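You operate a simulated robot arm through the tools that you are given. There is no shell and no other tool.

Carry out the task below with a simulated two-armed robot. There is one attempt and no reset: what you move stays moved.

JOB
Check the blue-band spoons on the light box and sort them into a drawer.
Fine: the drawer with the word that the display shows; shut it, switch the light box off and leave the stack beside them.

Only the result counts: the job must be done as asked and must still hold three seconds after the hand-in. Knocking over, shifting, dropping, spilling or breaking anything else fails it.

ROBOT AND FRAMES
Two 7-joint arms with fingered hands on one trunk that stands fixed in place. Base frame: the origin is at the foot of the trunk, x ahead of it, y to its left, z up. Units: m, rad, N and s.
The left shoulder is at [0.055, 0.158, 1.143], the right one opposite. With the tool pointing down near the work surface each hand reaches from about 0.4 to 0.84 m from the base axis, measured 20 degrees to its own side. Payload 4 kg a hand.
The tool frame of a hand sits at the grasp point between the pads (the TCP): z along the fingers, y along the line on which they close. The tips reach 0.03 m beyond it. The gripper opens to 0.104 m; its body begins 0.035 m behind the TCP. The gripper is a hand of 4 fingers: y runs from the thumb to the fingers, the wrist lies at [-0.015, -0.104, -0.178] in the tool frame, and closing takes about 1.5 s.
Orientation is told as [roll, pitch, yaw] about the base's x, y, z axes, in that order, counted from this pose: with the fingers straight down and the wrist toward the robot, the tool's x, y and z point along [0, 1, 0], [1, 0, 0] and [0, 0, -1] of the base frame.

CONTROLS
- The arms move only by the tool move_arm. It takes "left_commands", "right_commands" or both (then of equal length, played together; a hand with none holds still); each is a list of rows, each an object (a shift or turn left out is 0, a gripper value left out holds the last) with "slide": the shift along the tool's x, y, z in cm, a list of three; "rot": the turn, a rotation vector about the tool's x, y, z in rad, a list of three. In form: [{"slide": [tx, ty, tz], "rot": [wx, wy, wz]}, ...]. A call has 1 to 20 rows; each row is the pose to reach, as a shift and turn from the pose commanded when the call began, along the tool's axes at that moment. "left_claw" and "right_claw" are, for a hand that has rows, the gripper command, from -1 (fully open) to 1 (shut), values between in proportion, set as the call begins (left out, the last holds). Rows are played at 5 a second. More than 0.05 m and 0.15 rad between two rows, or a gripper value outside its range, and nothing of the call is played. A pose out of reach is approached as far as the arm can. The call stops where the force on the tool passes 40 N (or 10 N more than at its start, if that is more) or the arm is blocked; 0.2 s more then pass. Each finger travels about 0.045 m/s and halts on what it meets, pressing with about 24 N; the grip force reading is that of the motor and also rises with nothing between the fingers. The clock runs only during rows and for 0.2 s after the last one: add rows that repeat a pose to give the fingers time. It gives the time, the measured TCP pose, the force on the tool (base axes), the opening and the grip force at its end, in the units of the frame above (readings bear some noise), with the torque about the TCP (base axes, N m) and any sound that the robot's microphone picked up.
- Cameras (640 x 400 px; columns grow to the right, rows downward): "scene" is now at [0.1243, -0.0595, 1.3401]; the picture's right is [-0.57, -0.82, 0.01], its down [-0.37, 0.24, -0.90] and it looks along [0.74, -0.51, -0.44] (base axes); focal length 341 px, centre (320, 200). "left" rides on the left gripper at [-0.061, -0.092, -0.131] in its tool frame; the picture's right is [-0.81, -0.28, 0.52], its down [0.53, -0.71, 0.46] and it looks along [0.24, 0.64, 0.73] (tool axes); focal length 275 px, centre (320, 200). "right" rides on the right gripper at [0.061, -0.092, -0.13] in its tool frame; the picture's right is [-0.81, 0.28, -0.52], its down [-0.53, -0.71, 0.46] and it looks along [-0.24, 0.65, 0.72] (tool axes); focal length 275 px, centre (320, 200). There is no depth. A picture from a camera that has moved, and an enlarged one, comes with that camera's place and axes in the base frame and with its lens. The place of the scene camera against the robot may be out by one fixed shift of up to 0.018 m in any direction.
- grab_frame(camera): a new picture of that camera. No time passes.
- lift_body(by): moves the trunk up (or, below 0, down) by that many m; the arms and the scene camera ride with it, the base frame stays. It gives what a move gives, with no picture.
- finger_targets(index, middle, ring, thumb_bend, thumb_turn, hand): sets how far each is bent, from 0 (flat) to 1 (curled in); at 0.3 the hand is open as for a grip, at 0.7 the pads meet at the TCP. One left out holds its place. A second passes; each finger stops where it meets its share of the squeeze, and holds until it gets a number again. A gripper value or a shape takes the hand back. It gives what a move gives, with no picture; readings hold the bend of each and the force on the fingers (four entries, about 0 where the hand has none), thumb and palm. thumb_turn goes from beside the hand (0) to across from the fingers (1), as for a grip.
- hand_shape(shape, hand): the hand has 4 fingers and takes this shape, open, in about a second: jaw (thumb against the fingers, like two jaws); tri (thumb and two fingers); tip (a fingertip pinch); poke (one finger out to press); point (the index stretched); flat (the hand flat); cup (the hand cupped); fist (a fist). The gripper value then closes the fingers along that shape, each until it touches; the sizes above hold for jaw. It gives what a move gives, with no picture.
- head_to(pan, tilt): turns the head with the scene camera to pan (to the left, within 1.396 rad either way) and tilt (down, from -0.506 to 1.204), counted from straight ahead of the robot. It gives what a move gives.
- enlarge(camera, box): a new picture of the part [left, top, right, bottom] of that camera's present view, enlarged. No time passes.
- sign_off(): hands the job in; it is judged then, once.

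Nothing tells you positions but the pictures and the camera data. Unless the task says otherwise, let go and move clear before handing in.

The tools are called after ">>>" as name(argument=value, ...) on one line, values as JSON. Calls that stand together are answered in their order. move_arm: Moves the arms, as the interface text tells. Its arguments: {"type":"object","properties":{"left_commands":{"type":"array"},"left_claw":{"type":"number"},"right_commands":{"type":"array"},"right_claw":{"type":"number"}},"required":[]} The other tools are called the same way: lift_body (by) moves the trunk up or down; hand_shape (shape, hand) gives the hand a shape; finger_targets (index, middle, ring, thumb_bend, thumb_turn, hand) moves the fingers one by one; head_to (pan, tilt) turns the head that bears the scene camera; grab_frame (camera) takes a picture; enlarge (camera, box) takes an enlarged picture of a part of a camera's view; sign_off () hands the job in.

At the start:

```text
t: 0.0
left_tool_pos: [0.4484, -0.0629, 1.1379]
left_tcp_rot: [0.0, -0.001, 0.002]
left_contact_force: [-0.5, -0.3, 0.6]
left_torque: [0.01, 0.0, 0.0]
left_finger_gap: 0.1034
left_gripper_force: 0.0
left_shape: jaw
left_bend: [0.3, 0.3, 0.3, 0.3, 0.98]
left_finger forces: [0.0, 0.0, 0.0, 0.0, 0.0, 0.0]
right_tool_pos: [0.3433, -0.3934, 1.1617]
right_tcp_rot: [0.001, 0.003, -0.002]
right_contact_force: [0.5, -0.4, 0.7]
right_torque: [-0.03, 0.03, 0.01]
right_finger_gap: 0.1035
right_gripper_force: 0.1
right_shape: jaw
right_bend: [0.3, 0.3, 0.3, 0.3, 0.98]
right_finger forces: [0.1, 0.1, 0.1, 0.0, 0.0, 0.0]
trunk travel left (down, up): [-0.35, 0.157]
head pan, tilt (commanded): [-0.604, 0.443]
```

scene: 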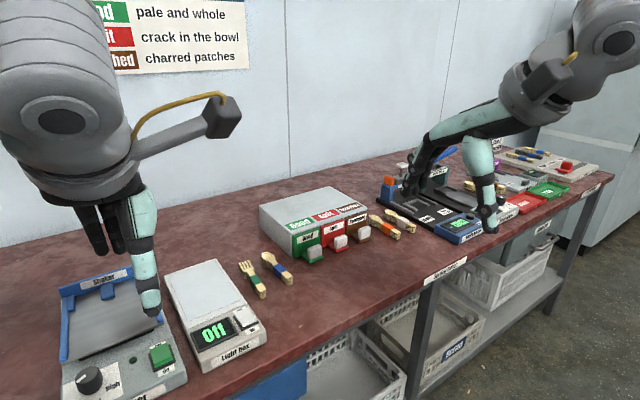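
right: 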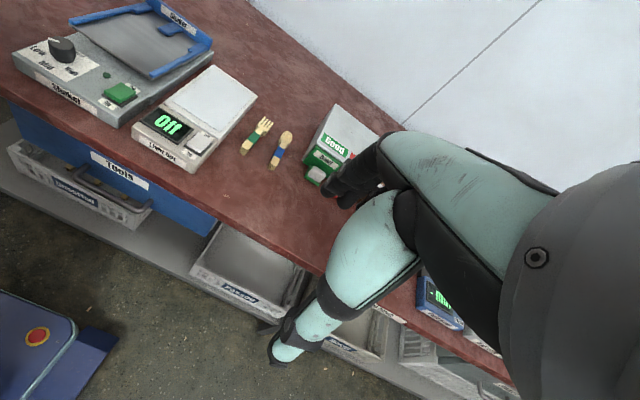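
left: 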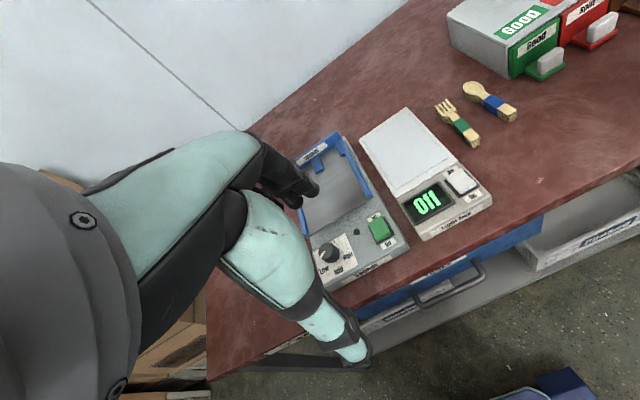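

I see a bench with a light box (display "Off"), a spoon with a blue band and a fork with a green band beside it, a drawer unit with Good/Split/Scorched drawers, and more devices to the right. I'll look around more closely first.

>>> enlarge(camera="scene", box=[160, 180, 420, 380])

>>> enlarge(camera="scene", box=[360, 120, 620, 280])

>>> enlarge(camera="left", box=[290, 0, 640, 280])

>>> enlarge(camera="right", box=[0, 0, 400, 250])

```text
2.00 times, centred on (290, 280) of scene
camera zoom: at [0.1243, -0.0595, 1.3401], right [-0.57, -0.82, 0.01], down [-0.37, 0.24, -0.9], along [0.74, -0.51, -0.44], focal length 682 px, centre (380, 40)
```

zoom: 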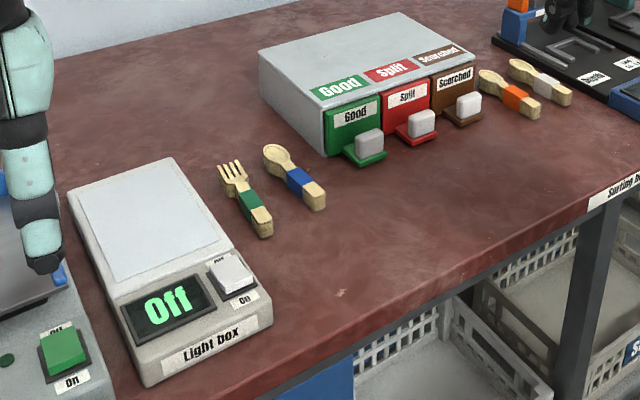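

```text
2.46 times, centred on (490, 200) of scene
camera zoom: at [0.1243, -0.0595, 1.3401], right [-0.57, -0.82, 0.01], down [-0.37, 0.24, -0.9], along [0.74, -0.51, -0.44], focal length 839 px, centre (-98, 200)
```

zoom: 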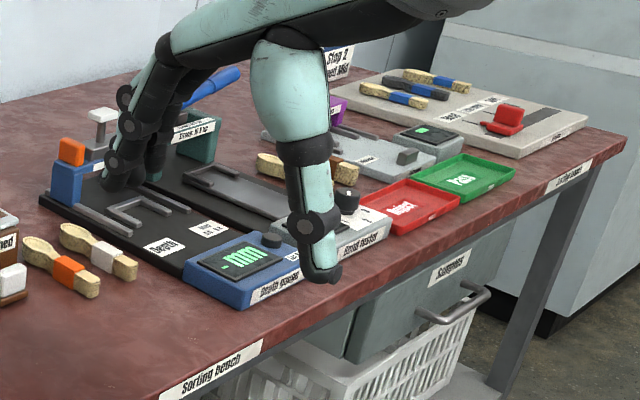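

```text
1.43 times, centred on (465, 140) of left
camera zoom: at [0.3575, -0.1221, 1.268], right [-0.27, -0.81, -0.52], down [-0.71, 0.53, -0.46], along [0.64, 0.24, -0.73], focal length 393 px, centre (113, 286)
```

zoom: 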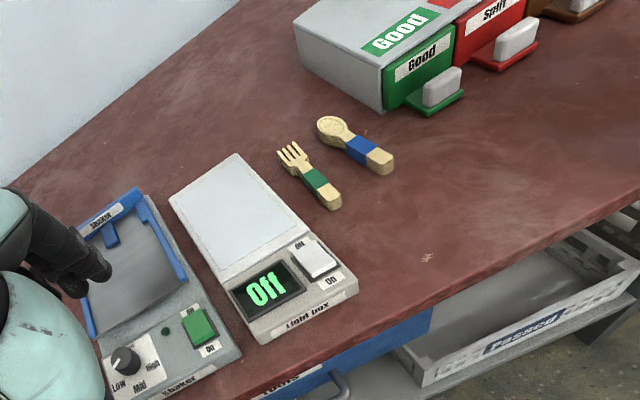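

```text
1.60 times, centred on (200, 125) of right
camera zoom: at [0.2516, -0.3318, 1.2899], right [0.28, -0.81, 0.52], down [-0.71, -0.53, -0.46], along [0.64, -0.24, -0.73], focal length 440 px, centre (512, 320)
```

zoom: 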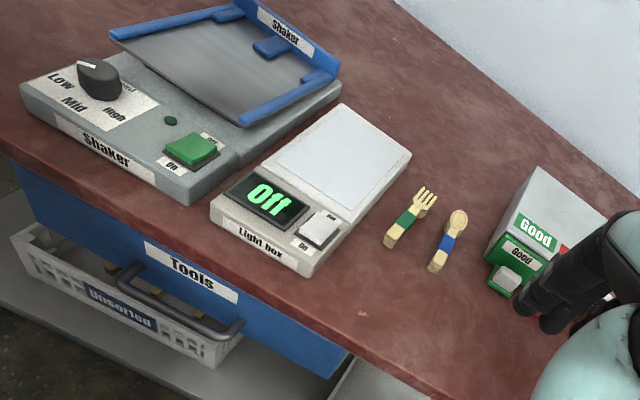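

The blue-band spoon lies near the light box; there are other blue-banded items on a slab at the far right. I'll pan the head around to see everything, including the wall chart.

>>> head_to(pan=-0.2, tilt=0.2)

>>> grab_frame(camera="scene")

>>> head_to(pan=-1.1, tilt=0.35)

>>> grab_frame(camera="scene")

>>> enlarge(camera="scene", box=[200, 100, 440, 250])

>>> head_to(pan=0.6, tilt=0.5)

>>> grab_frame(camera="scene")

```text
t: 0.9
left_tool_pos: [0.4343, -0.0611, 1.1432]
left_tcp_rot: [-0.002, -0.013, 0.002]
left_contact_force: [0.7, -1.2, 0.5]
left_torque: [0.02, 0.0, 0.01]
left_finger_gap: 0.1038
left_gripper_force: 0.0
left_shape: jaw
left_bend: [0.3, 0.3, 0.3, 0.3, 0.98]
left_finger forces: [0.1, 0.0, 0.1, 0.1, 0.0, 0.1]
right_tool_pos: [0.3293, -0.391, 1.1652]
right_tcp_rot: [0.003, -0.011, -0.003]
right_contact_force: [-0.6, 0.5, 0.9]
right_torque: [0.03, -0.02, 0.0]
right_finger_gap: 0.1038
right_gripper_force: 0.1
right_shape: jaw
right_bend: [0.3, 0.3, 0.3, 0.3, 0.97]
right_finger forces: [0.1, 0.0, 0.1, 0.0, 0.0, 0.0]
trunk travel left (down, up): [-0.35, 0.157]
head pan, tilt (commanded): [-0.201, 0.201]
```

```text
taken
camera scene: at [0.1388, -0.0258, 1.3627], right [-0.2, -0.98, 0.0], down [-0.21, 0.04, -0.98], along [0.96, -0.2, -0.21], focal length 341 px, centre (320, 200)
```

scene: 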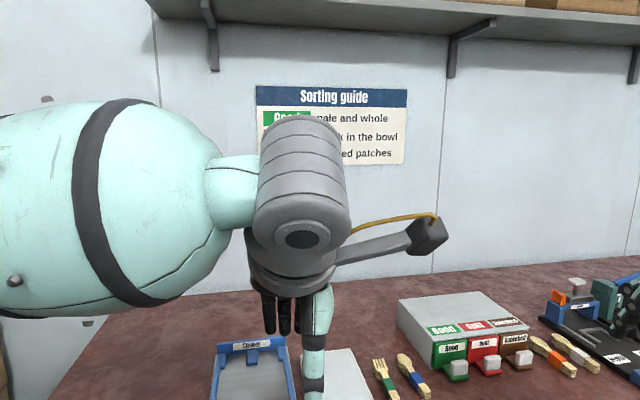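

```text
t: 2.1
left_tool_pos: [0.4366, -0.0613, 1.1436]
left_tcp_rot: [0.0, -0.013, 0.003]
left_contact_force: [-0.1, 0.6, -0.4]
left_torque: [0.0, 0.0, 0.02]
left_finger_gap: 0.1039
left_gripper_force: 0.0
left_shape: jaw
left_bend: [0.3, 0.3, 0.3, 0.3, 0.98]
left_finger forces: [0.0, 0.1, 0.1, 0.0, 0.1, 0.0]
right_tool_pos: [0.3309, -0.3926, 1.1637]
right_tcp_rot: [0.003, -0.011, -0.001]
right_contact_force: [-0.3, 0.1, 0.2]
right_torque: [-0.01, 0.02, -0.03]
right_finger_gap: 0.1037
right_gripper_force: 0.0
right_shape: jaw
right_bend: [0.3, 0.3, 0.3, 0.3, 0.97]
right_finger forces: [0.0, 0.0, 0.0, 0.0, 0.0, 0.1]
trunk travel left (down, up): [-0.35, 0.157]
head pan, tilt (commanded): [-1.1, 0.351]
```

```text
taken
camera scene: at [0.0908, -0.0902, 1.3492], right [-0.89, -0.45, 0.01], down [-0.17, 0.31, -0.94], along [0.42, -0.84, -0.35], focal length 341 px, centre (320, 200)
```

scene: 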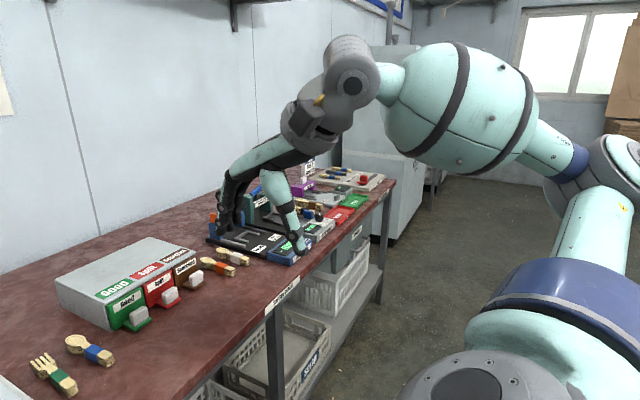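

```text
2.67 times, centred on (320, 175) of scene
camera zoom: at [0.0908, -0.0902, 1.3492], right [-0.89, -0.45, 0.01], down [-0.17, 0.31, -0.94], along [0.42, -0.84, -0.35], focal length 909 px, centre (320, 267)
```

zoom: 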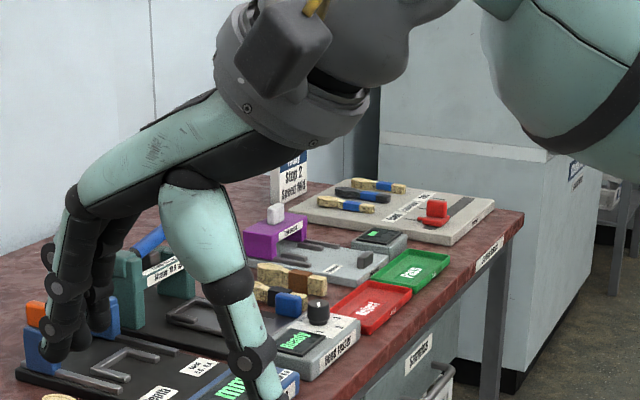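

```text
t: 3.8
left_tool_pos: [0.4361, -0.0624, 1.1431]
left_tcp_rot: [0.0, -0.011, 0.001]
left_contact_force: [0.9, 0.2, 0.7]
left_torque: [0.01, 0.01, 0.01]
left_finger_gap: 0.104
left_gripper_force: 0.1
left_shape: jaw
left_bend: [0.3, 0.3, 0.3, 0.3, 0.98]
left_finger forces: [0.0, 0.0, 0.0, 0.0, 0.1, 0.0]
right_tool_pos: [0.3305, -0.3912, 1.1658]
right_tcp_rot: [0.003, -0.01, 0.0]
right_contact_force: [0.3, 0.4, -0.6]
right_torque: [0.04, -0.01, 0.01]
right_finger_gap: 0.104
right_gripper_force: 0.2
right_shape: jaw
right_bend: [0.3, 0.3, 0.3, 0.3, 0.97]
right_finger forces: [0.0, 0.0, 0.0, 0.0, 0.0, 0.0]
trunk travel left (down, up): [-0.35, 0.157]
head pan, tilt (commanded): [0.6, 0.499]
```

```text
taken
camera scene: at [0.1235, 0.0441, 1.3351], right [0.56, -0.83, -0.01], down [-0.41, -0.27, -0.87], along [0.72, 0.5, -0.49], focal length 341 px, centre (320, 200)
```

scene: 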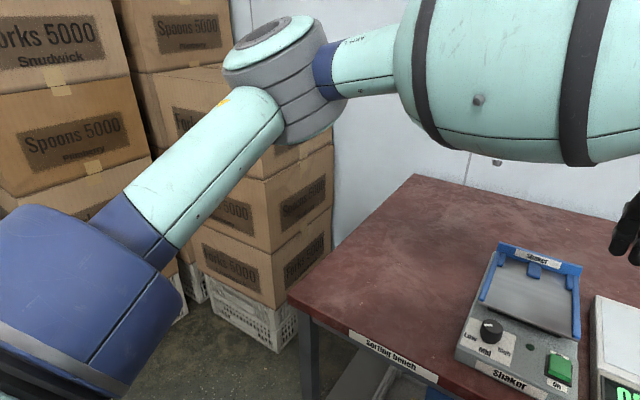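

The light box sits around (0.6–0.75, -0.19), the blue-band spoons around (0.71, -0.35, 0.82), and three drawers with knobs at about x 0.71. I'll take close views of these and of the far-right bench before moving.

>>> head_to(pan=-0.55, tilt=0.62)

>>> grab_frame(camera="scene")

>>> enlarge(camera="scene", box=[240, 120, 440, 245])

>>> enlarge(camera="scene", box=[120, 160, 320, 285])

```text
t: 5.2
left_tool_pos: [0.4353, -0.0618, 1.1441]
left_tcp_rot: [-0.001, -0.012, 0.003]
left_contact_force: [-0.6, 0.4, 0.1]
left_torque: [-0.02, 0.0, 0.0]
left_finger_gap: 0.104
left_gripper_force: 0.2
left_shape: jaw
left_bend: [0.3, 0.3, 0.3, 0.3, 0.98]
left_finger forces: [0.1, 0.0, 0.0, 0.0, 0.0, 0.1]
right_tool_pos: [0.3301, -0.3921, 1.1641]
right_tcp_rot: [0.003, -0.011, -0.002]
right_contact_force: [-0.4, 0.4, -0.1]
right_torque: [0.03, 0.0, 0.02]
right_finger_gap: 0.104
right_gripper_force: 0.1
right_shape: jaw
right_bend: [0.3, 0.3, 0.3, 0.3, 0.97]
right_finger forces: [0.1, 0.0, 0.0, 0.0, 0.0, 0.0]
trunk travel left (down, up): [-0.35, 0.157]
head pan, tilt (commanded): [-0.55, 0.62]
```

```text
taken
camera scene: at [0.1232, -0.0531, 1.3243], right [-0.52, -0.85, 0.01], down [-0.51, 0.3, -0.81], along [0.69, -0.42, -0.59], focal length 341 px, centre (320, 200)
```

scene: 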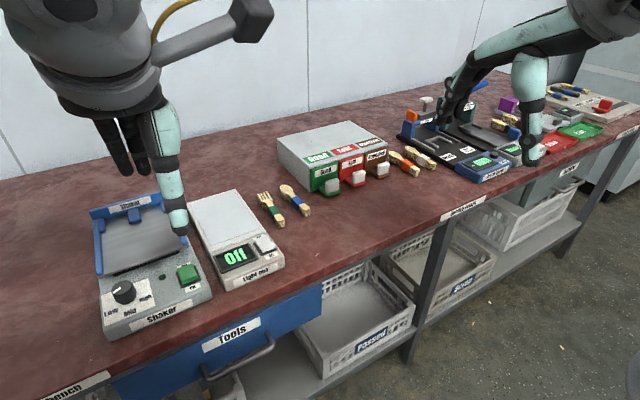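

```text
3.20 times, centred on (340, 182) of scene
camera zoom: at [0.1232, -0.0531, 1.3243], right [-0.52, -0.85, 0.01], down [-0.51, 0.3, -0.81], along [0.69, -0.42, -0.59], focal length 1091 px, centre (256, 256)
```

zoom: 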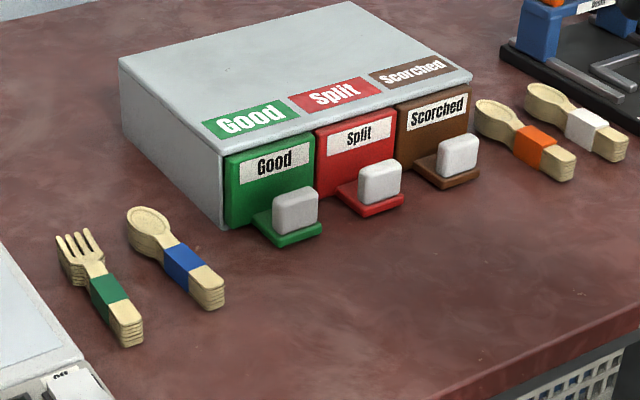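

```text
3.20 times, centred on (220, 222) of scene
camera zoom: at [0.1232, -0.0531, 1.3243], right [-0.52, -0.85, 0.01], down [-0.51, 0.3, -0.81], along [0.69, -0.42, -0.59], focal length 1091 px, centre (640, 128)
```

zoom: 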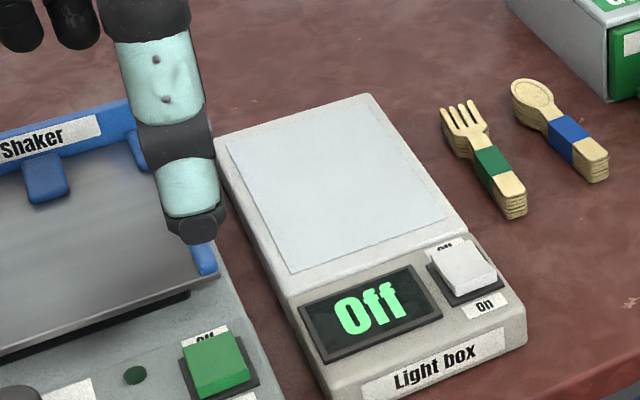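

The spoons are a taped stack lying roughly along x at y ≈ -0.35, the fork stack next to it must stay; the drawers have upright grey knobs on ledges. I'll bring the right hand forward (staying high) to see the drawers and spoons with its camera.

>>> move_arm(right_commands=[{"slide": [-0.5, 3.2, 1.5]}, {"slide": [-1, 6.4, 3]}, {"slide": [-1.5, 9.6, 4.5]}, {"slide": [-2, 12.8, 6]}, {"slide": [-2.5, 16, 7.5]}, {"slide": [-3, 19.2, 9]}, {"slide": [-3.5, 22.4, 10.5]}, {"slide": [-4, 25, 12]}, {"slide": [-4, 25, 12]}])

>>> grab_frame(camera="right")

>>> grab_frame(camera="scene")

```text
t: 7.2
left_tool_pos: [0.4347, -0.0613, 1.1432]
left_tcp_rot: [-0.001, -0.012, 0.002]
left_contact_force: [-0.1, -0.1, 0.1]
left_torque: [-0.01, 0.0, 0.01]
left_finger_gap: 0.1035
left_gripper_force: 0.1
left_shape: jaw
left_bend: [0.3, 0.3, 0.3, 0.3, 0.98]
left_finger forces: [0.1, 0.1, 0.0, 0.0, 0.1, 0.0]
right_tool_pos: [0.5805, -0.4305, 1.0485]
right_tcp_rot: [-0.001, -0.01, -0.001]
right_contact_force: [0.4, 0.1, -0.2]
right_torque: [-0.02, 0.0, 0.03]
right_finger_gap: 0.1038
right_gripper_force: 0.1
right_shape: jaw
right_bend: [0.3, 0.3, 0.3, 0.3, 0.97]
right_finger forces: [0.1, 0.0, 0.0, 0.0, 0.0, 0.0]
trunk travel left (down, up): [-0.35, 0.157]
head pan, tilt (commanded): [-0.55, 0.62]
```

```text
taken
camera right: at [0.4877, -0.3702, 1.176], right [0.27, -0.81, 0.52], down [-0.71, -0.53, -0.46], along [0.65, -0.24, -0.72], focal length 275 px, centre (320, 200)
```

right: 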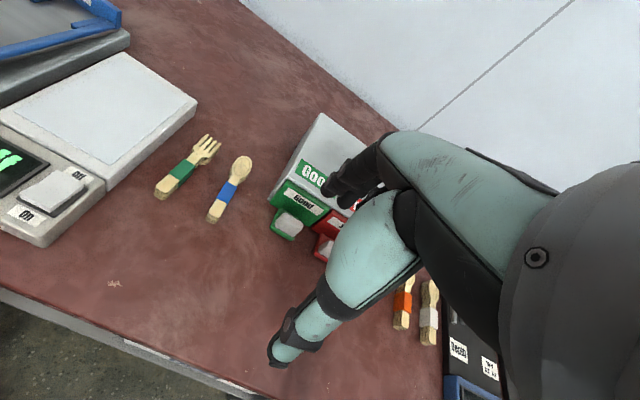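

```text
taken
camera scene: at [0.123, -0.0532, 1.3244], right [-0.52, -0.85, 0.01], down [-0.51, 0.3, -0.81], along [0.69, -0.43, -0.59], focal length 341 px, centre (320, 200)
```

scene: 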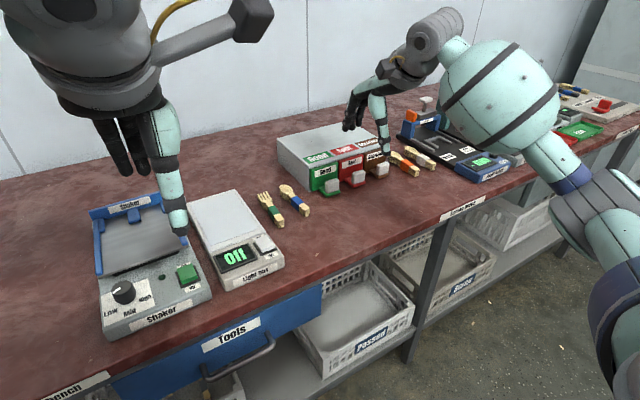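

The right hand is now at (0.58, -0.43, 1.05) and tracks commands well. I'll enlarge the hand camera view to measure spoon, light box and drawer positions.

>>> enlarge(camera="right", box=[140, 110, 396, 270])

>>> enlarge(camera="right", box=[0, 40, 256, 200])

>>> enlarge(camera="scene", box=[540, 60, 640, 160])

```text
2.50 times, centred on (268, 190) of right
camera zoom: at [0.4877, -0.3702, 1.176], right [0.27, -0.81, 0.52], down [-0.71, -0.53, -0.46], along [0.65, -0.24, -0.72], focal length 688 px, centre (450, 225)
```

zoom: 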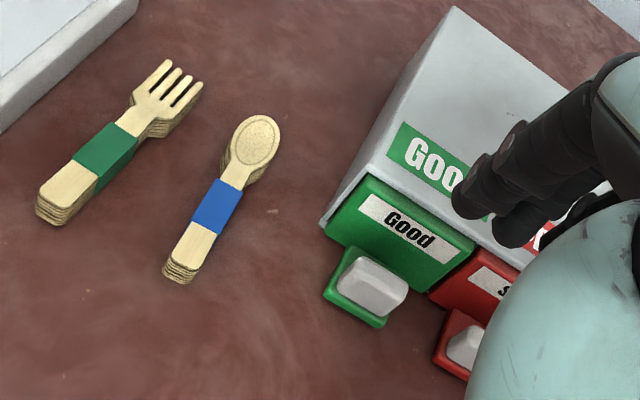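

```text
2.50 times, centred on (128, 120) of right
camera zoom: at [0.4877, -0.3702, 1.176], right [0.27, -0.81, 0.52], down [-0.71, -0.53, -0.46], along [0.65, -0.24, -0.72], focal length 688 px, centre (800, 400)
```

zoom: 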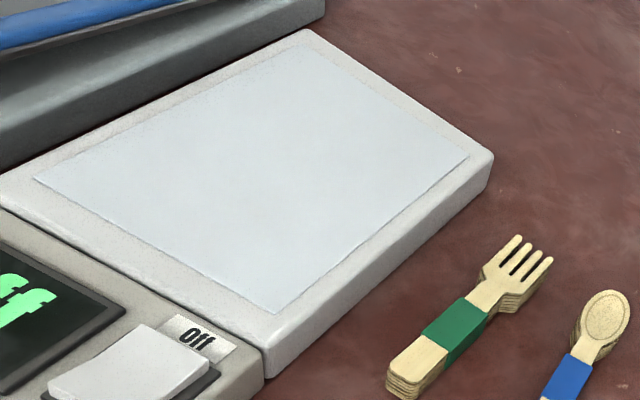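

```text
4.00 times, centred on (590, 110) of scene
camera zoom: at [0.123, -0.0532, 1.3244], right [-0.52, -0.85, 0.01], down [-0.51, 0.3, -0.81], along [0.69, -0.43, -0.59], focal length 1364 px, centre (-760, 560)
```

zoom: 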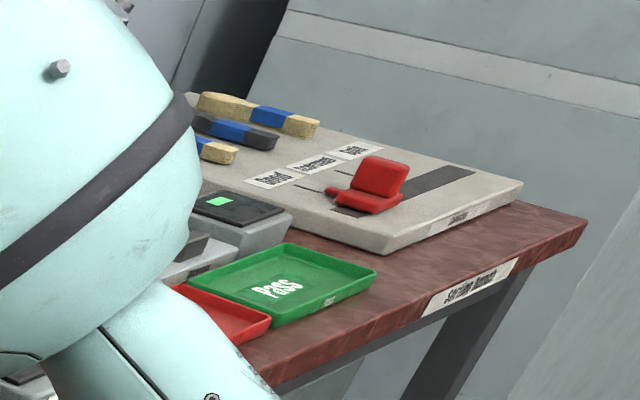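

The light plate spans about x 0.65–0.80, y -0.23..-0.14, the spoon stack runs x 0.67–0.80 at y ≈ -0.35, and the switch cap is near (0.60, -0.218). I'll use the left hand as a poking finger for the switch, so I set that shape and look.

>>> hand_shape(hand="left", shape="poke")

>>> grab_frame(camera="left")

>>> grab_frame(camera="scene")

```text
t: 8.1
left_tool_pos: [0.436, -0.0621, 1.1439]
left_tcp_rot: [0.0, -0.011, 0.002]
left_contact_force: [0.7, 0.0, -0.3]
left_torque: [0.02, 0.01, -0.01]
left_finger_gap: 0.0
left_gripper_force: 0.2
left_shape: poke
left_bend: [0.7, 0.7, 0.99, 1.0, 1.0]
left_finger forces: [0.0, 0.1, 0.1, 0.1, 0.1, 0.0]
right_tool_pos: [0.5817, -0.432, 1.0469]
right_tcp_rot: [-0.001, -0.01, 0.0]
right_contact_force: [0.0, -0.3, -0.5]
right_torque: [-0.01, 0.02, 0.0]
right_finger_gap: 0.104
right_gripper_force: 0.1
right_shape: jaw
right_bend: [0.3, 0.3, 0.3, 0.3, 0.97]
right_finger forces: [0.0, 0.0, 0.0, 0.0, 0.0, 0.0]
trunk travel left (down, up): [-0.35, 0.157]
head pan, tilt (commanded): [-0.55, 0.62]
```

```text
taken
camera left: at [0.3426, -0.122, 1.2721], right [-0.27, -0.81, -0.52], down [-0.71, 0.53, -0.46], along [0.65, 0.25, -0.72], focal length 275 px, centre (320, 200)
```

left: 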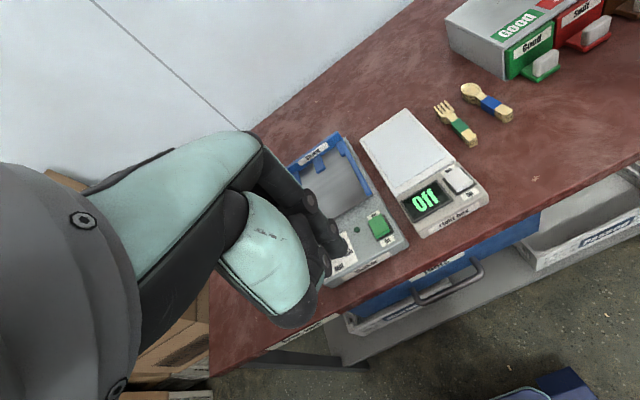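

```text
taken
camera scene: at [0.1237, -0.0532, 1.3243], right [-0.52, -0.85, 0.01], down [-0.51, 0.3, -0.81], along [0.69, -0.43, -0.59], focal length 341 px, centre (320, 200)
```

scene: 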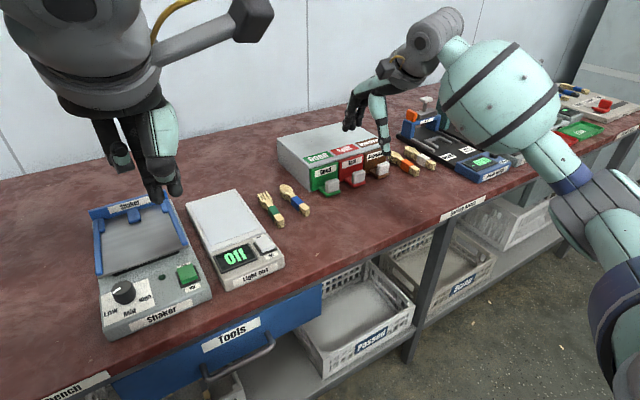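

The left hand is in a poke shape with the fingertip near the tool axis. I'll enlarge the left view to pin down the fingertip relative to the TCP.

>>> enlarge(camera="left", box=[220, 120, 420, 320])

>>> enlarge(camera="left", box=[350, 60, 550, 260])

```text
2.00 times, centred on (320, 220) of left
camera zoom: at [0.3426, -0.122, 1.2721], right [-0.27, -0.81, -0.52], down [-0.71, 0.53, -0.46], along [0.65, 0.25, -0.72], focal length 551 px, centre (320, 160)
```

zoom: 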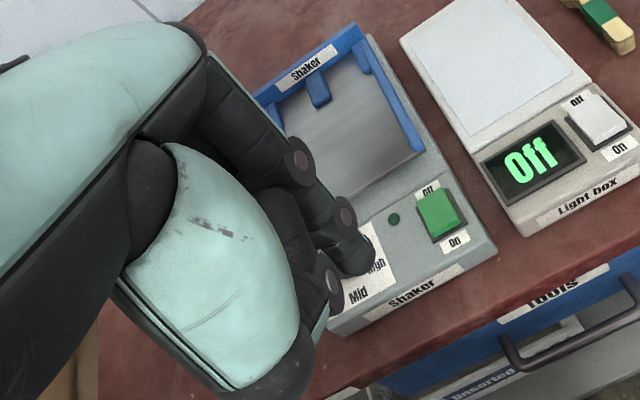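

```text
2.00 times, centred on (450, 160) of left
camera zoom: at [0.3426, -0.122, 1.2721], right [-0.27, -0.81, -0.52], down [-0.71, 0.53, -0.46], along [0.65, 0.25, -0.72], focal length 551 px, centre (60, 280)
```

zoom: 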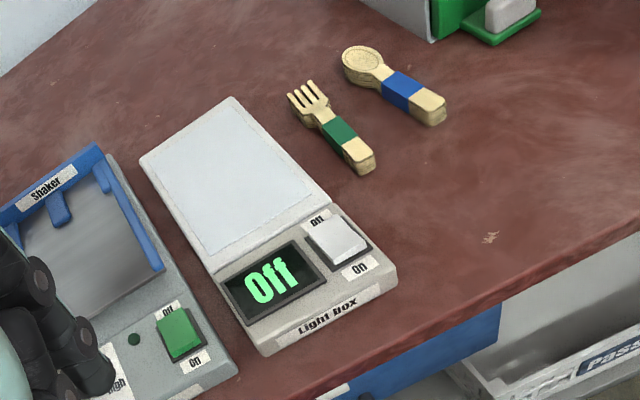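

I'll check from the scene camera how many fingers are extended on the left hand.

>>> enlarge(camera="scene", box=[80, 80, 240, 220])

>>> enlarge(camera="left", box=[280, 180, 380, 280])

```text
2.86 times, centred on (160, 150) of scene
camera zoom: at [0.1237, -0.0532, 1.3243], right [-0.52, -0.85, 0.01], down [-0.51, 0.3, -0.81], along [0.69, -0.43, -0.59], focal length 974 px, centre (777, 343)
```

zoom: 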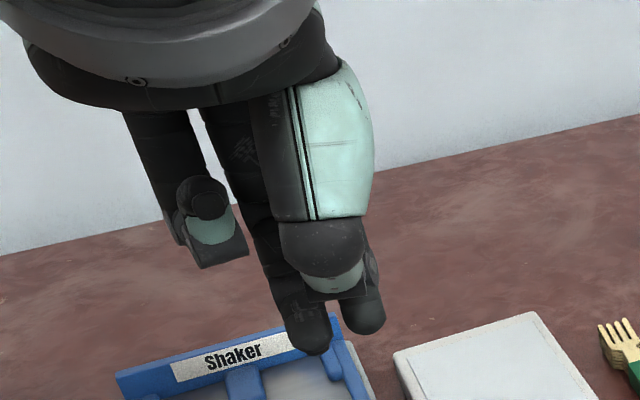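

```text
4.00 times, centred on (330, 230) of left
camera zoom: at [0.3426, -0.122, 1.2721], right [-0.27, -0.81, -0.52], down [-0.71, 0.53, -0.46], along [0.65, 0.25, -0.72], focal length 1101 px, centre (280, 80)
```

zoom: 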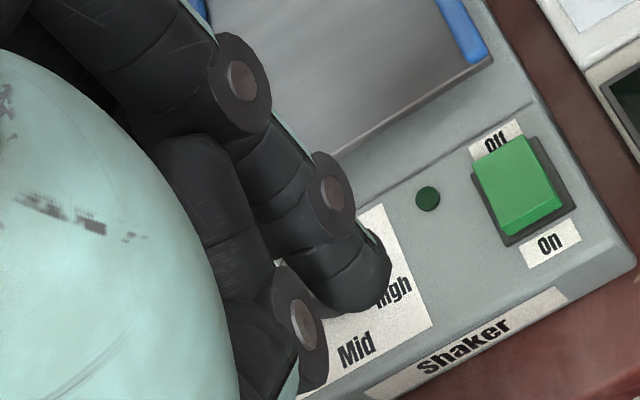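

Two fingers are out in the poke shape; I'll curl the middle one so that only the index presses, then carry the left hand over the near ("On") end of the switch cap, stopping ~4 cm above.

>>> finger_targets(hand="left", middle=1.0, ring=1.0, index=0.7)

>>> move_arm(left_commands=[{"slide": [-2, 2, 3]}, {"slide": [-4, 4, 6]}, {"slide": [-6, 6, 9]}, {"slide": [-8, 8, 12]}, {"slide": [-10, 10, 15]}, {"slide": [-12, 12, 18]}, {"slide": [-14.3, 14.4, 20]}, {"slide": [-14.3, 14.4, 20]}])

>>> grab_frame(camera="left")

>>> grab_frame(camera="scene")

>>> grab_frame(camera="right")

```text
t: 9.1
left_tool_pos: [0.4358, -0.0599, 1.1414]
left_tcp_rot: [0.0, -0.012, 0.003]
left_contact_force: [-0.3, 0.6, 0.6]
left_torque: [0.0, 0.01, 0.0]
left_finger_gap: 0.0314
left_gripper_force: 0.0
left_shape: fingers
left_bend: [0.7, 1.0, 1.0, 1.0, 1.0]
left_finger forces: [0.0, 0.1, 0.1, 0.0, 0.0, 0.0]
right_tool_pos: [0.5819, -0.4322, 1.0467]
right_tcp_rot: [0.001, -0.009, 0.001]
right_contact_force: [-0.4, 0.1, 0.4]
right_torque: [0.03, 0.0, -0.02]
right_finger_gap: 0.1039
right_gripper_force: 0.1
right_shape: jaw
right_bend: [0.3, 0.3, 0.3, 0.3, 0.97]
right_finger forces: [0.1, 0.0, 0.0, 0.0, 0.0, 0.0]
trunk travel left (down, up): [-0.35, 0.157]
head pan, tilt (commanded): [-0.55, 0.62]
```

```text
t: 10.9
left_tool_pos: [0.5812, -0.2037, 0.9429]
left_tcp_rot: [-0.001, -0.013, 0.001]
left_contact_force: [-0.3, -0.5, -0.1]
left_torque: [-0.02, 0.02, 0.01]
left_finger_gap: 0.0313
left_gripper_force: 0.0
left_shape: fingers
left_bend: [0.7, 1.0, 1.0, 1.0, 1.0]
left_finger forces: [0.0, 0.0, 0.0, 0.0, 0.0, 0.0]
right_tool_pos: [0.5819, -0.4302, 1.0476]
right_tcp_rot: [0.0, -0.01, -0.001]
right_contact_force: [-0.4, 0.0, 0.3]
right_torque: [-0.04, 0.02, 0.04]
right_finger_gap: 0.1037
right_gripper_force: 0.1
right_shape: jaw
right_bend: [0.3, 0.3, 0.3, 0.3, 0.97]
right_finger forces: [0.0, 0.0, 0.0, 0.1, 0.0, 0.0]
trunk travel left (down, up): [-0.35, 0.157]
head pan, tilt (commanded): [-0.55, 0.62]
```

```text
taken
camera left: at [0.4873, -0.2644, 1.0721], right [-0.27, -0.81, -0.52], down [-0.71, 0.53, -0.46], along [0.65, 0.24, -0.72], focal length 275 px, centre (320, 200)
```

left: 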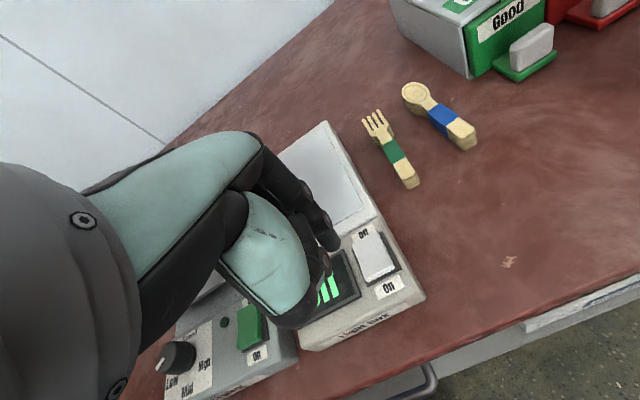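

```text
taken
camera scene: at [0.1234, -0.0523, 1.3244], right [-0.52, -0.85, 0.01], down [-0.51, 0.3, -0.81], along [0.69, -0.43, -0.59], focal length 341 px, centre (320, 200)
```

scene: 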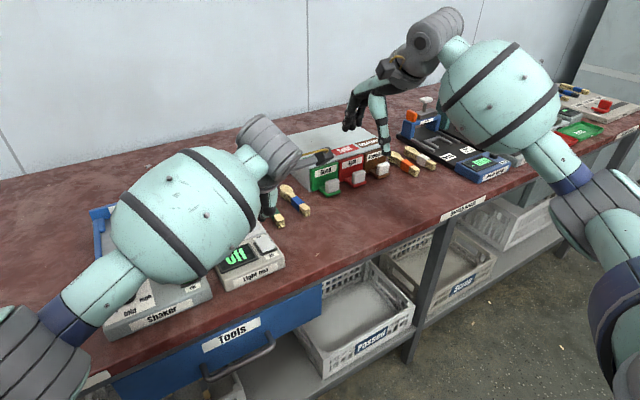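

```text
taken
camera right: at [0.4878, -0.3694, 1.1764], right [0.27, -0.81, 0.52], down [-0.71, -0.53, -0.46], along [0.65, -0.24, -0.72], focal length 275 px, centre (320, 200)
```

right: 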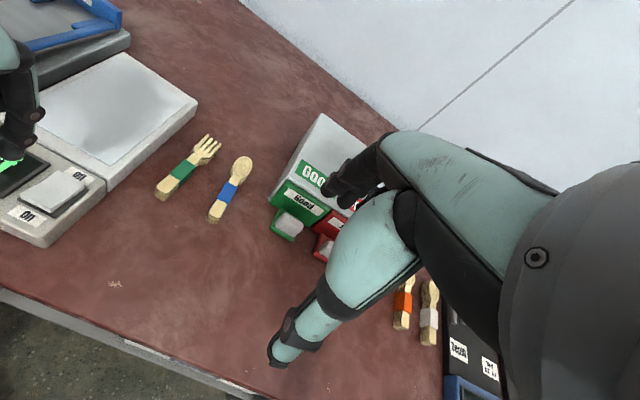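

The left index is hovering near the switch; I'll zoom in to measure the fingertip against the cap.

>>> enlarge(camera="left", box=[270, 170, 430, 330])

>>> enlarge(camera="right", box=[0, 80, 140, 260])

>>> enlarge(camera="scene", box=[200, 160, 340, 300])

```text
2.50 times, centred on (350, 250) of left
camera zoom: at [0.4873, -0.2644, 1.0721], right [-0.27, -0.81, -0.52], down [-0.71, 0.53, -0.46], along [0.65, 0.24, -0.72], focal length 688 px, centre (245, 75)
```

zoom: 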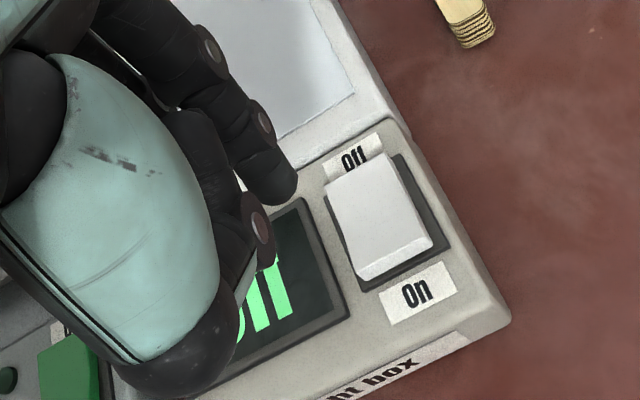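

```text
2.22 times, centred on (70, 170) of right
camera zoom: at [0.4878, -0.3694, 1.1764], right [0.27, -0.81, 0.52], down [-0.71, -0.53, -0.46], along [0.65, -0.24, -0.72], focal length 612 px, centre (876, 267)
```

zoom: 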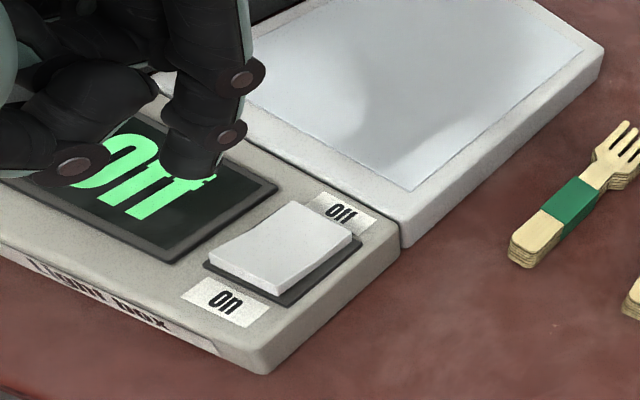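

```text
2.86 times, centred on (270, 230) of scene
camera zoom: at [0.1234, -0.0523, 1.3244], right [-0.52, -0.85, 0.01], down [-0.51, 0.3, -0.81], along [0.69, -0.43, -0.59], focal length 974 px, centre (463, 114)
```

zoom: 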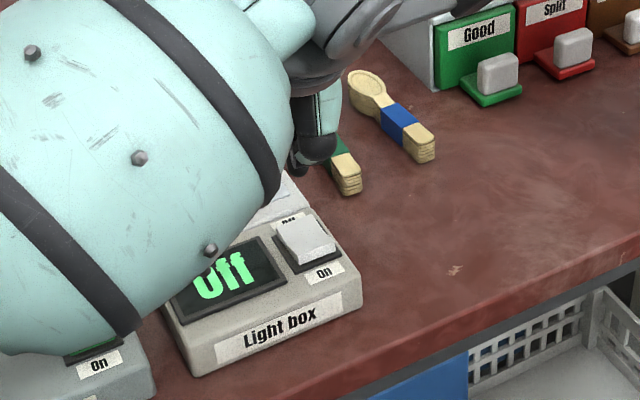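

The index tip is at about (0.586, -0.208, 0.912) and the cap spans x 0.576–0.617 around y -0.219, raised at the near "On" end. I'll shift over the near end and press down gently in small steps.

>>> move_arm(left_commands=[{"slide": [-1.1, -0.4, 0]}, {"slide": [-1.1, -0.4, 2]}, {"slide": [-1.1, -0.4, 4]}, {"slide": [-1.1, -0.4, 4.6]}, {"slide": [-1.1, -0.4, 5.2]}, {"slide": [-1.1, -0.4, 5.6]}, {"slide": [-1.1, -0.4, 6.0]}, {"slide": [-1.1, -0.4, 6.3]}, {"slide": [-1.1, -0.4, 6.6]}])

>>> enlarge(camera="left", box=[270, 170, 430, 330])

>>> enlarge(camera="right", box=[0, 80, 140, 260])

```text
t: 12.9
left_tool_pos: [0.5788, -0.2166, 0.8794]
left_tcp_rot: [0.0, -0.012, 0.002]
left_contact_force: [0.9, 0.0, 0.4]
left_torque: [-0.04, 0.0, 0.02]
left_finger_gap: 0.0312
left_gripper_force: 0.9
left_shape: fingers
left_bend: [0.7, 1.0, 1.0, 1.0, 1.0]
left_finger forces: [0.7, 0.0, 0.1, 0.1, 0.1, 0.1]
right_tool_pos: [0.5803, -0.4311, 1.047]
right_tcp_rot: [-0.001, -0.009, 0.0]
right_contact_force: [-0.9, 0.2, 0.5]
right_torque: [0.01, 0.02, -0.02]
right_finger_gap: 0.104
right_gripper_force: 0.1
right_shape: jaw
right_bend: [0.3, 0.3, 0.3, 0.3, 0.97]
right_finger forces: [0.0, 0.1, 0.0, 0.0, 0.1, 0.0]
trunk travel left (down, up): [-0.35, 0.157]
head pan, tilt (commanded): [-0.55, 0.62]
```

```text
2.50 times, centred on (350, 250) of left
camera zoom: at [0.4858, -0.2767, 1.0081], right [-0.27, -0.81, -0.52], down [-0.71, 0.53, -0.46], along [0.65, 0.24, -0.72], focal length 688 px, centre (245, 75)
```

zoom: 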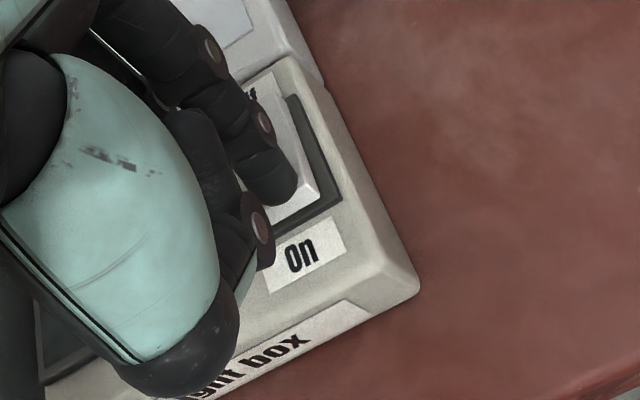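

```text
2.22 times, centred on (70, 170) of right
camera zoom: at [0.488, -0.3702, 1.176], right [0.27, -0.81, 0.52], down [-0.71, -0.53, -0.46], along [0.65, -0.24, -0.72], focal length 612 px, centre (876, 267)
```

zoom: 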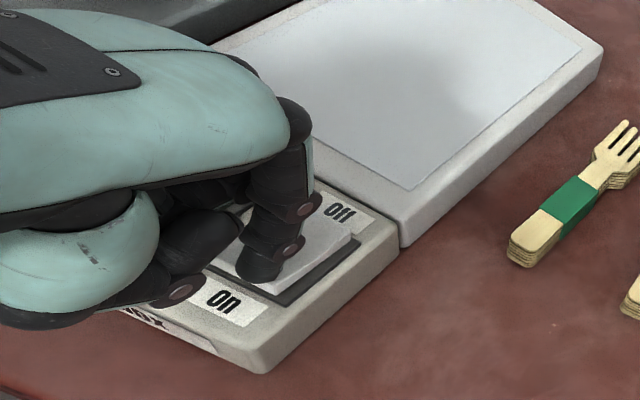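

The fingertip is just touching the cap near the "On" end (finger force 0.7 N). I'll press further down in small steps.

>>> move_arm(left_commands=[{"slide": [0, 0, 0.3]}, {"slide": [0, 0, 0.5]}, {"slide": [0, 0, 0.7]}, {"slide": [0, 0, 0.7]}])

>>> enlarge(camera="right", box=[0, 80, 140, 260])

```text
t: 13.9
left_tool_pos: [0.5793, -0.2156, 0.8744]
left_tcp_rot: [-0.005, -0.016, 0.001]
left_contact_force: [3.3, -0.1, 16.3]
left_torque: [-0.12, -0.26, 0.03]
left_finger_gap: 0.0302
left_gripper_force: 8.1
left_shape: fingers
left_bend: [0.7, 1.0, 1.0, 1.0, 1.0]
left_finger forces: [16.4, 0.0, 0.1, 0.0, 0.0, 0.0]
right_tool_pos: [0.5794, -0.431, 1.0487]
right_tcp_rot: [-0.001, -0.01, 0.001]
right_contact_force: [0.4, -0.3, 0.3]
right_torque: [-0.04, 0.02, 0.01]
right_finger_gap: 0.1039
right_gripper_force: 0.1
right_shape: jaw
right_bend: [0.3, 0.3, 0.3, 0.3, 0.97]
right_finger forces: [0.0, 0.1, 0.1, 0.0, 0.0, 0.0]
trunk travel left (down, up): [-0.35, 0.157]
head pan, tilt (commanded): [-0.55, 0.62]
```

```text
2.22 times, centred on (70, 170) of right
camera zoom: at [0.4869, -0.3696, 1.1768], right [0.27, -0.81, 0.52], down [-0.71, -0.53, -0.46], along [0.65, -0.24, -0.72], focal length 612 px, centre (876, 267)
```

zoom: 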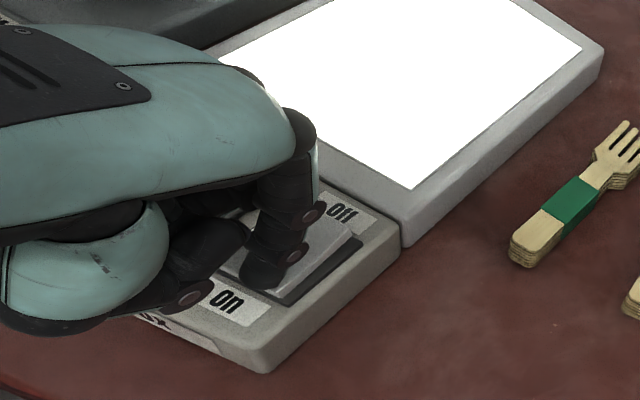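

The plate is lit, so the switch is on. Now I lift the left finger and take the left hand away to the left, out of the camera's view.

>>> move_arm(left_commands=[{"slide": [0, 0, -4]}, {"slide": [0, 0, -8]}, {"slide": [3, -2, -11]}, {"slide": [6.5, -4, -13]}, {"slide": [10, -6, -15]}, {"slide": [13.5, -8, -17]}, {"slide": [17, -10, -19]}, {"slide": [20.5, -12, -21]}, {"slide": [24, -14, -22]}, {"slide": [28, -16, -22]}, {"slide": [32, -17, -22]}, {"slide": [32, -17, -22]}])

>>> grab_frame(camera="scene")

>>> enlarge(camera="scene", box=[160, 170, 320, 300])

```text
t: 16.5
left_tool_pos: [0.406, 0.103, 1.0904]
left_tcp_rot: [0.001, -0.013, 0.002]
left_contact_force: [-0.1, 0.6, -0.1]
left_torque: [0.0, 0.02, -0.03]
left_finger_gap: 0.0312
left_gripper_force: 0.0
left_shape: fingers
left_bend: [0.7, 1.0, 1.0, 1.0, 1.0]
left_finger forces: [0.0, 0.0, 0.0, 0.0, 0.0, 0.0]
right_tool_pos: [0.5818, -0.4328, 1.0462]
right_tcp_rot: [0.004, -0.01, 0.0]
right_contact_force: [-0.4, -0.3, -0.1]
right_torque: [0.01, -0.03, 0.02]
right_finger_gap: 0.104
right_gripper_force: 0.0
right_shape: jaw
right_bend: [0.3, 0.3, 0.3, 0.3, 0.97]
right_finger forces: [0.1, 0.1, 0.0, 0.0, 0.0, 0.0]
trunk travel left (down, up): [-0.35, 0.157]
head pan, tilt (commanded): [-0.55, 0.62]
```

```text
taken
camera scene: at [0.1239, -0.0546, 1.3242], right [-0.52, -0.85, 0.01], down [-0.51, 0.3, -0.81], along [0.69, -0.42, -0.59], focal length 341 px, centre (320, 200)
```

scene: 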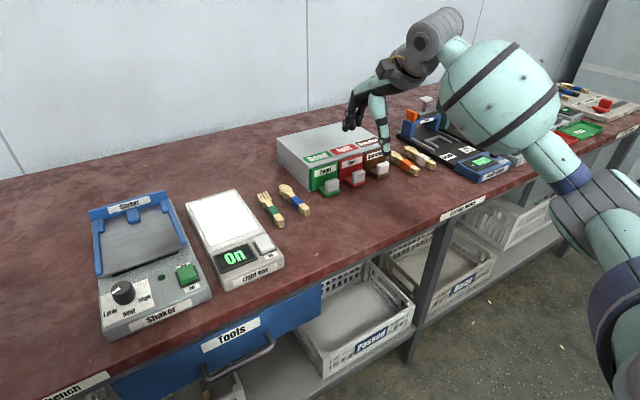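

```text
3.08 times, centred on (240, 235) of scene
camera zoom: at [0.1239, -0.0546, 1.3242], right [-0.52, -0.85, 0.01], down [-0.51, 0.3, -0.81], along [0.69, -0.42, -0.59], focal length 1049 px, centre (566, 92)
```

zoom: 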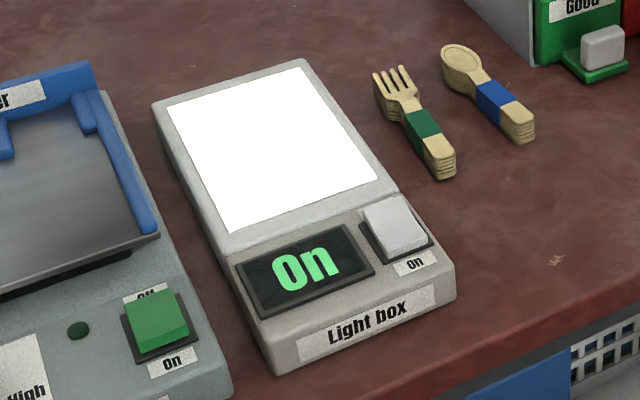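

The display reads "On". Next I turn the right hand so it closes across the spoon handle (yaw about -85°), moving above the spoons at a safe height, with the fingers half closed so the thumb will clear the fork stack.

>>> move_arm(right_commands=[{"slide": [0.8, 1.2, 0], "rot": [0, 0, 0.148]}, {"slide": [1.6, 2.4, 0], "rot": [0, 0, 0.296]}, {"slide": [2.4, 3.6, 0], "rot": [0, 0, 0.444]}, {"slide": [3.2, 4.8, 0], "rot": [0, 0, 0.592]}, {"slide": [4.0, 6.0, 0], "rot": [0, 0, 0.74]}, {"slide": [4.8, 7.2, 0], "rot": [0, 0, 0.888]}, {"slide": [5.6, 8.4, 0], "rot": [0, 0, 1.036]}, {"slide": [6.4, 9.6, 0], "rot": [0, 0, 1.184]}, {"slide": [7.2, 10.8, 0], "rot": [0, 0, 1.332]}, {"slide": [8.0, 12, 0], "rot": [0, 0, 1.48]}, {"slide": [8.0, 12, 0], "rot": [0, 0, 1.48]}], right_claw=0.0)

>>> grab_frame(camera="right")

>>> grab_frame(camera="scene")

```text
t: 18.9
left_tool_pos: [0.4052, 0.103, 1.089]
left_tcp_rot: [0.0, -0.012, 0.001]
left_contact_force: [-0.2, -0.1, 0.3]
left_torque: [0.06, 0.0, 0.01]
left_finger_gap: 0.0313
left_gripper_force: 0.0
left_shape: fingers
left_bend: [0.7, 1.0, 1.0, 1.0, 1.0]
left_finger forces: [0.0, 0.0, 0.0, 0.0, 0.1, 0.1]
right_tool_pos: [0.7024, -0.3521, 1.0492]
right_tcp_rot: [0.011, 0.001, -1.481]
right_contact_force: [-0.3, -0.1, -1.0]
right_torque: [0.02, 0.03, 0.0]
right_finger_gap: 0.0525
right_gripper_force: 0.0
right_shape: jaw
right_bend: [0.74, 0.44, 0.41, 0.69, 1.0]
right_finger forces: [0.0, 0.1, 0.1, 0.0, 0.0, 0.0]
trunk travel left (down, up): [-0.35, 0.157]
head pan, tilt (commanded): [-0.55, 0.62]
```

```text
taken
camera right: at [0.7534, -0.2562, 1.1785], right [-0.79, -0.35, 0.51], down [-0.59, 0.66, -0.46], along [-0.18, -0.66, -0.73], focal length 275 px, centre (320, 200)
```

right: 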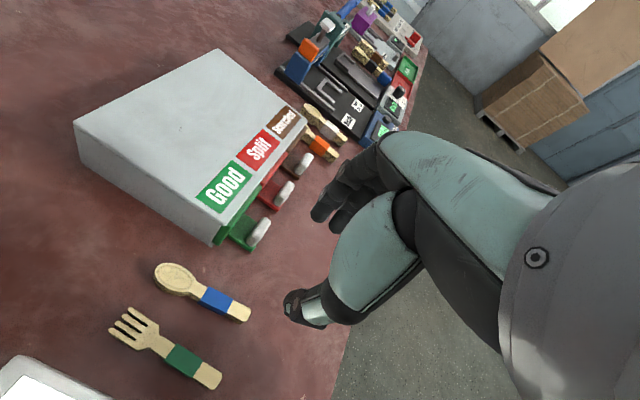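

```text
taken
camera scene: at [0.1234, -0.0539, 1.3243], right [-0.52, -0.85, 0.01], down [-0.51, 0.3, -0.81], along [0.69, -0.42, -0.59], focal length 341 px, centre (320, 200)
```

scene: 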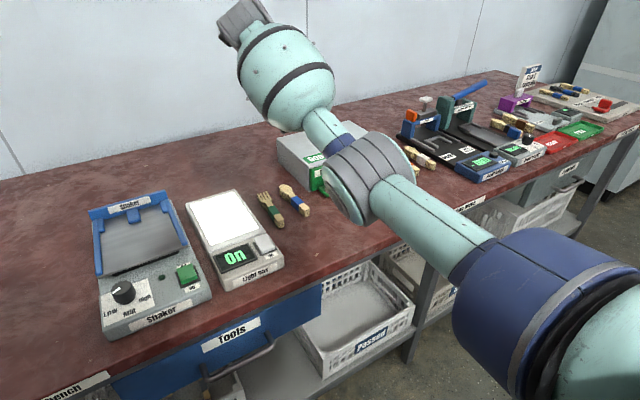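

The right hand reached the turned pose. I'll zoom on the spoons from this new viewpoint and wait a moment for the fingers to settle.

>>> enlarge(camera="right", box=[90, 220, 330, 400])

>>> move_arm(right_commands=[{"slide": [0, 0, 0]}, {"slide": [0, 0, 0]}, {"slide": [0, 0, 0]}])

>>> enlarge(camera="right", box=[250, 120, 450, 350])

```text
2.22 times, centred on (210, 310) of right
camera zoom: at [0.7534, -0.2562, 1.1785], right [-0.79, -0.35, 0.51], down [-0.59, 0.66, -0.46], along [-0.18, -0.66, -0.73], focal length 612 px, centre (564, -44)
```

zoom: 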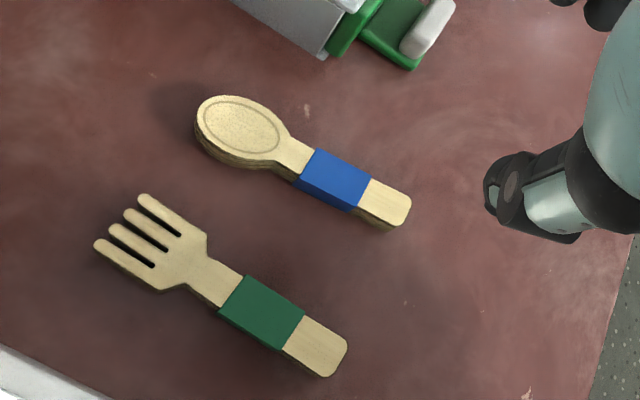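

```text
t: 19.7
left_tool_pos: [0.4077, 0.1045, 1.0896]
left_tcp_rot: [0.0, -0.013, 0.001]
left_contact_force: [-0.5, -0.6, -0.4]
left_torque: [0.01, -0.03, 0.0]
left_finger_gap: 0.0313
left_gripper_force: 0.1
left_shape: fingers
left_bend: [0.7, 1.0, 1.0, 1.0, 1.0]
left_finger forces: [0.0, 0.0, 0.1, 0.0, 0.0, 0.0]
right_tool_pos: [0.7028, -0.3522, 1.0471]
right_tcp_rot: [0.01, 0.0, -1.48]
right_contact_force: [0.2, 0.1, 0.7]
right_torque: [0.03, 0.03, 0.02]
right_finger_gap: 0.0526
right_gripper_force: 0.1
right_shape: jaw
right_bend: [0.74, 0.44, 0.41, 0.69, 1.0]
right_finger forces: [0.0, 0.0, 0.1, 0.0, 0.1, 0.1]
trunk travel left (down, up): [-0.35, 0.157]
head pan, tilt (commanded): [-0.55, 0.62]
```

```text
1.74 times, centred on (350, 235) of right
camera zoom: at [0.7538, -0.2553, 1.1788], right [-0.79, -0.35, 0.51], down [-0.59, 0.66, -0.46], along [-0.18, -0.66, -0.73], focal length 479 px, centre (268, 139)
```

zoom: 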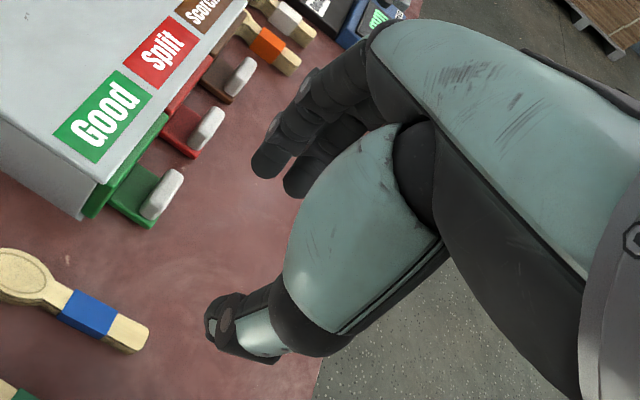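

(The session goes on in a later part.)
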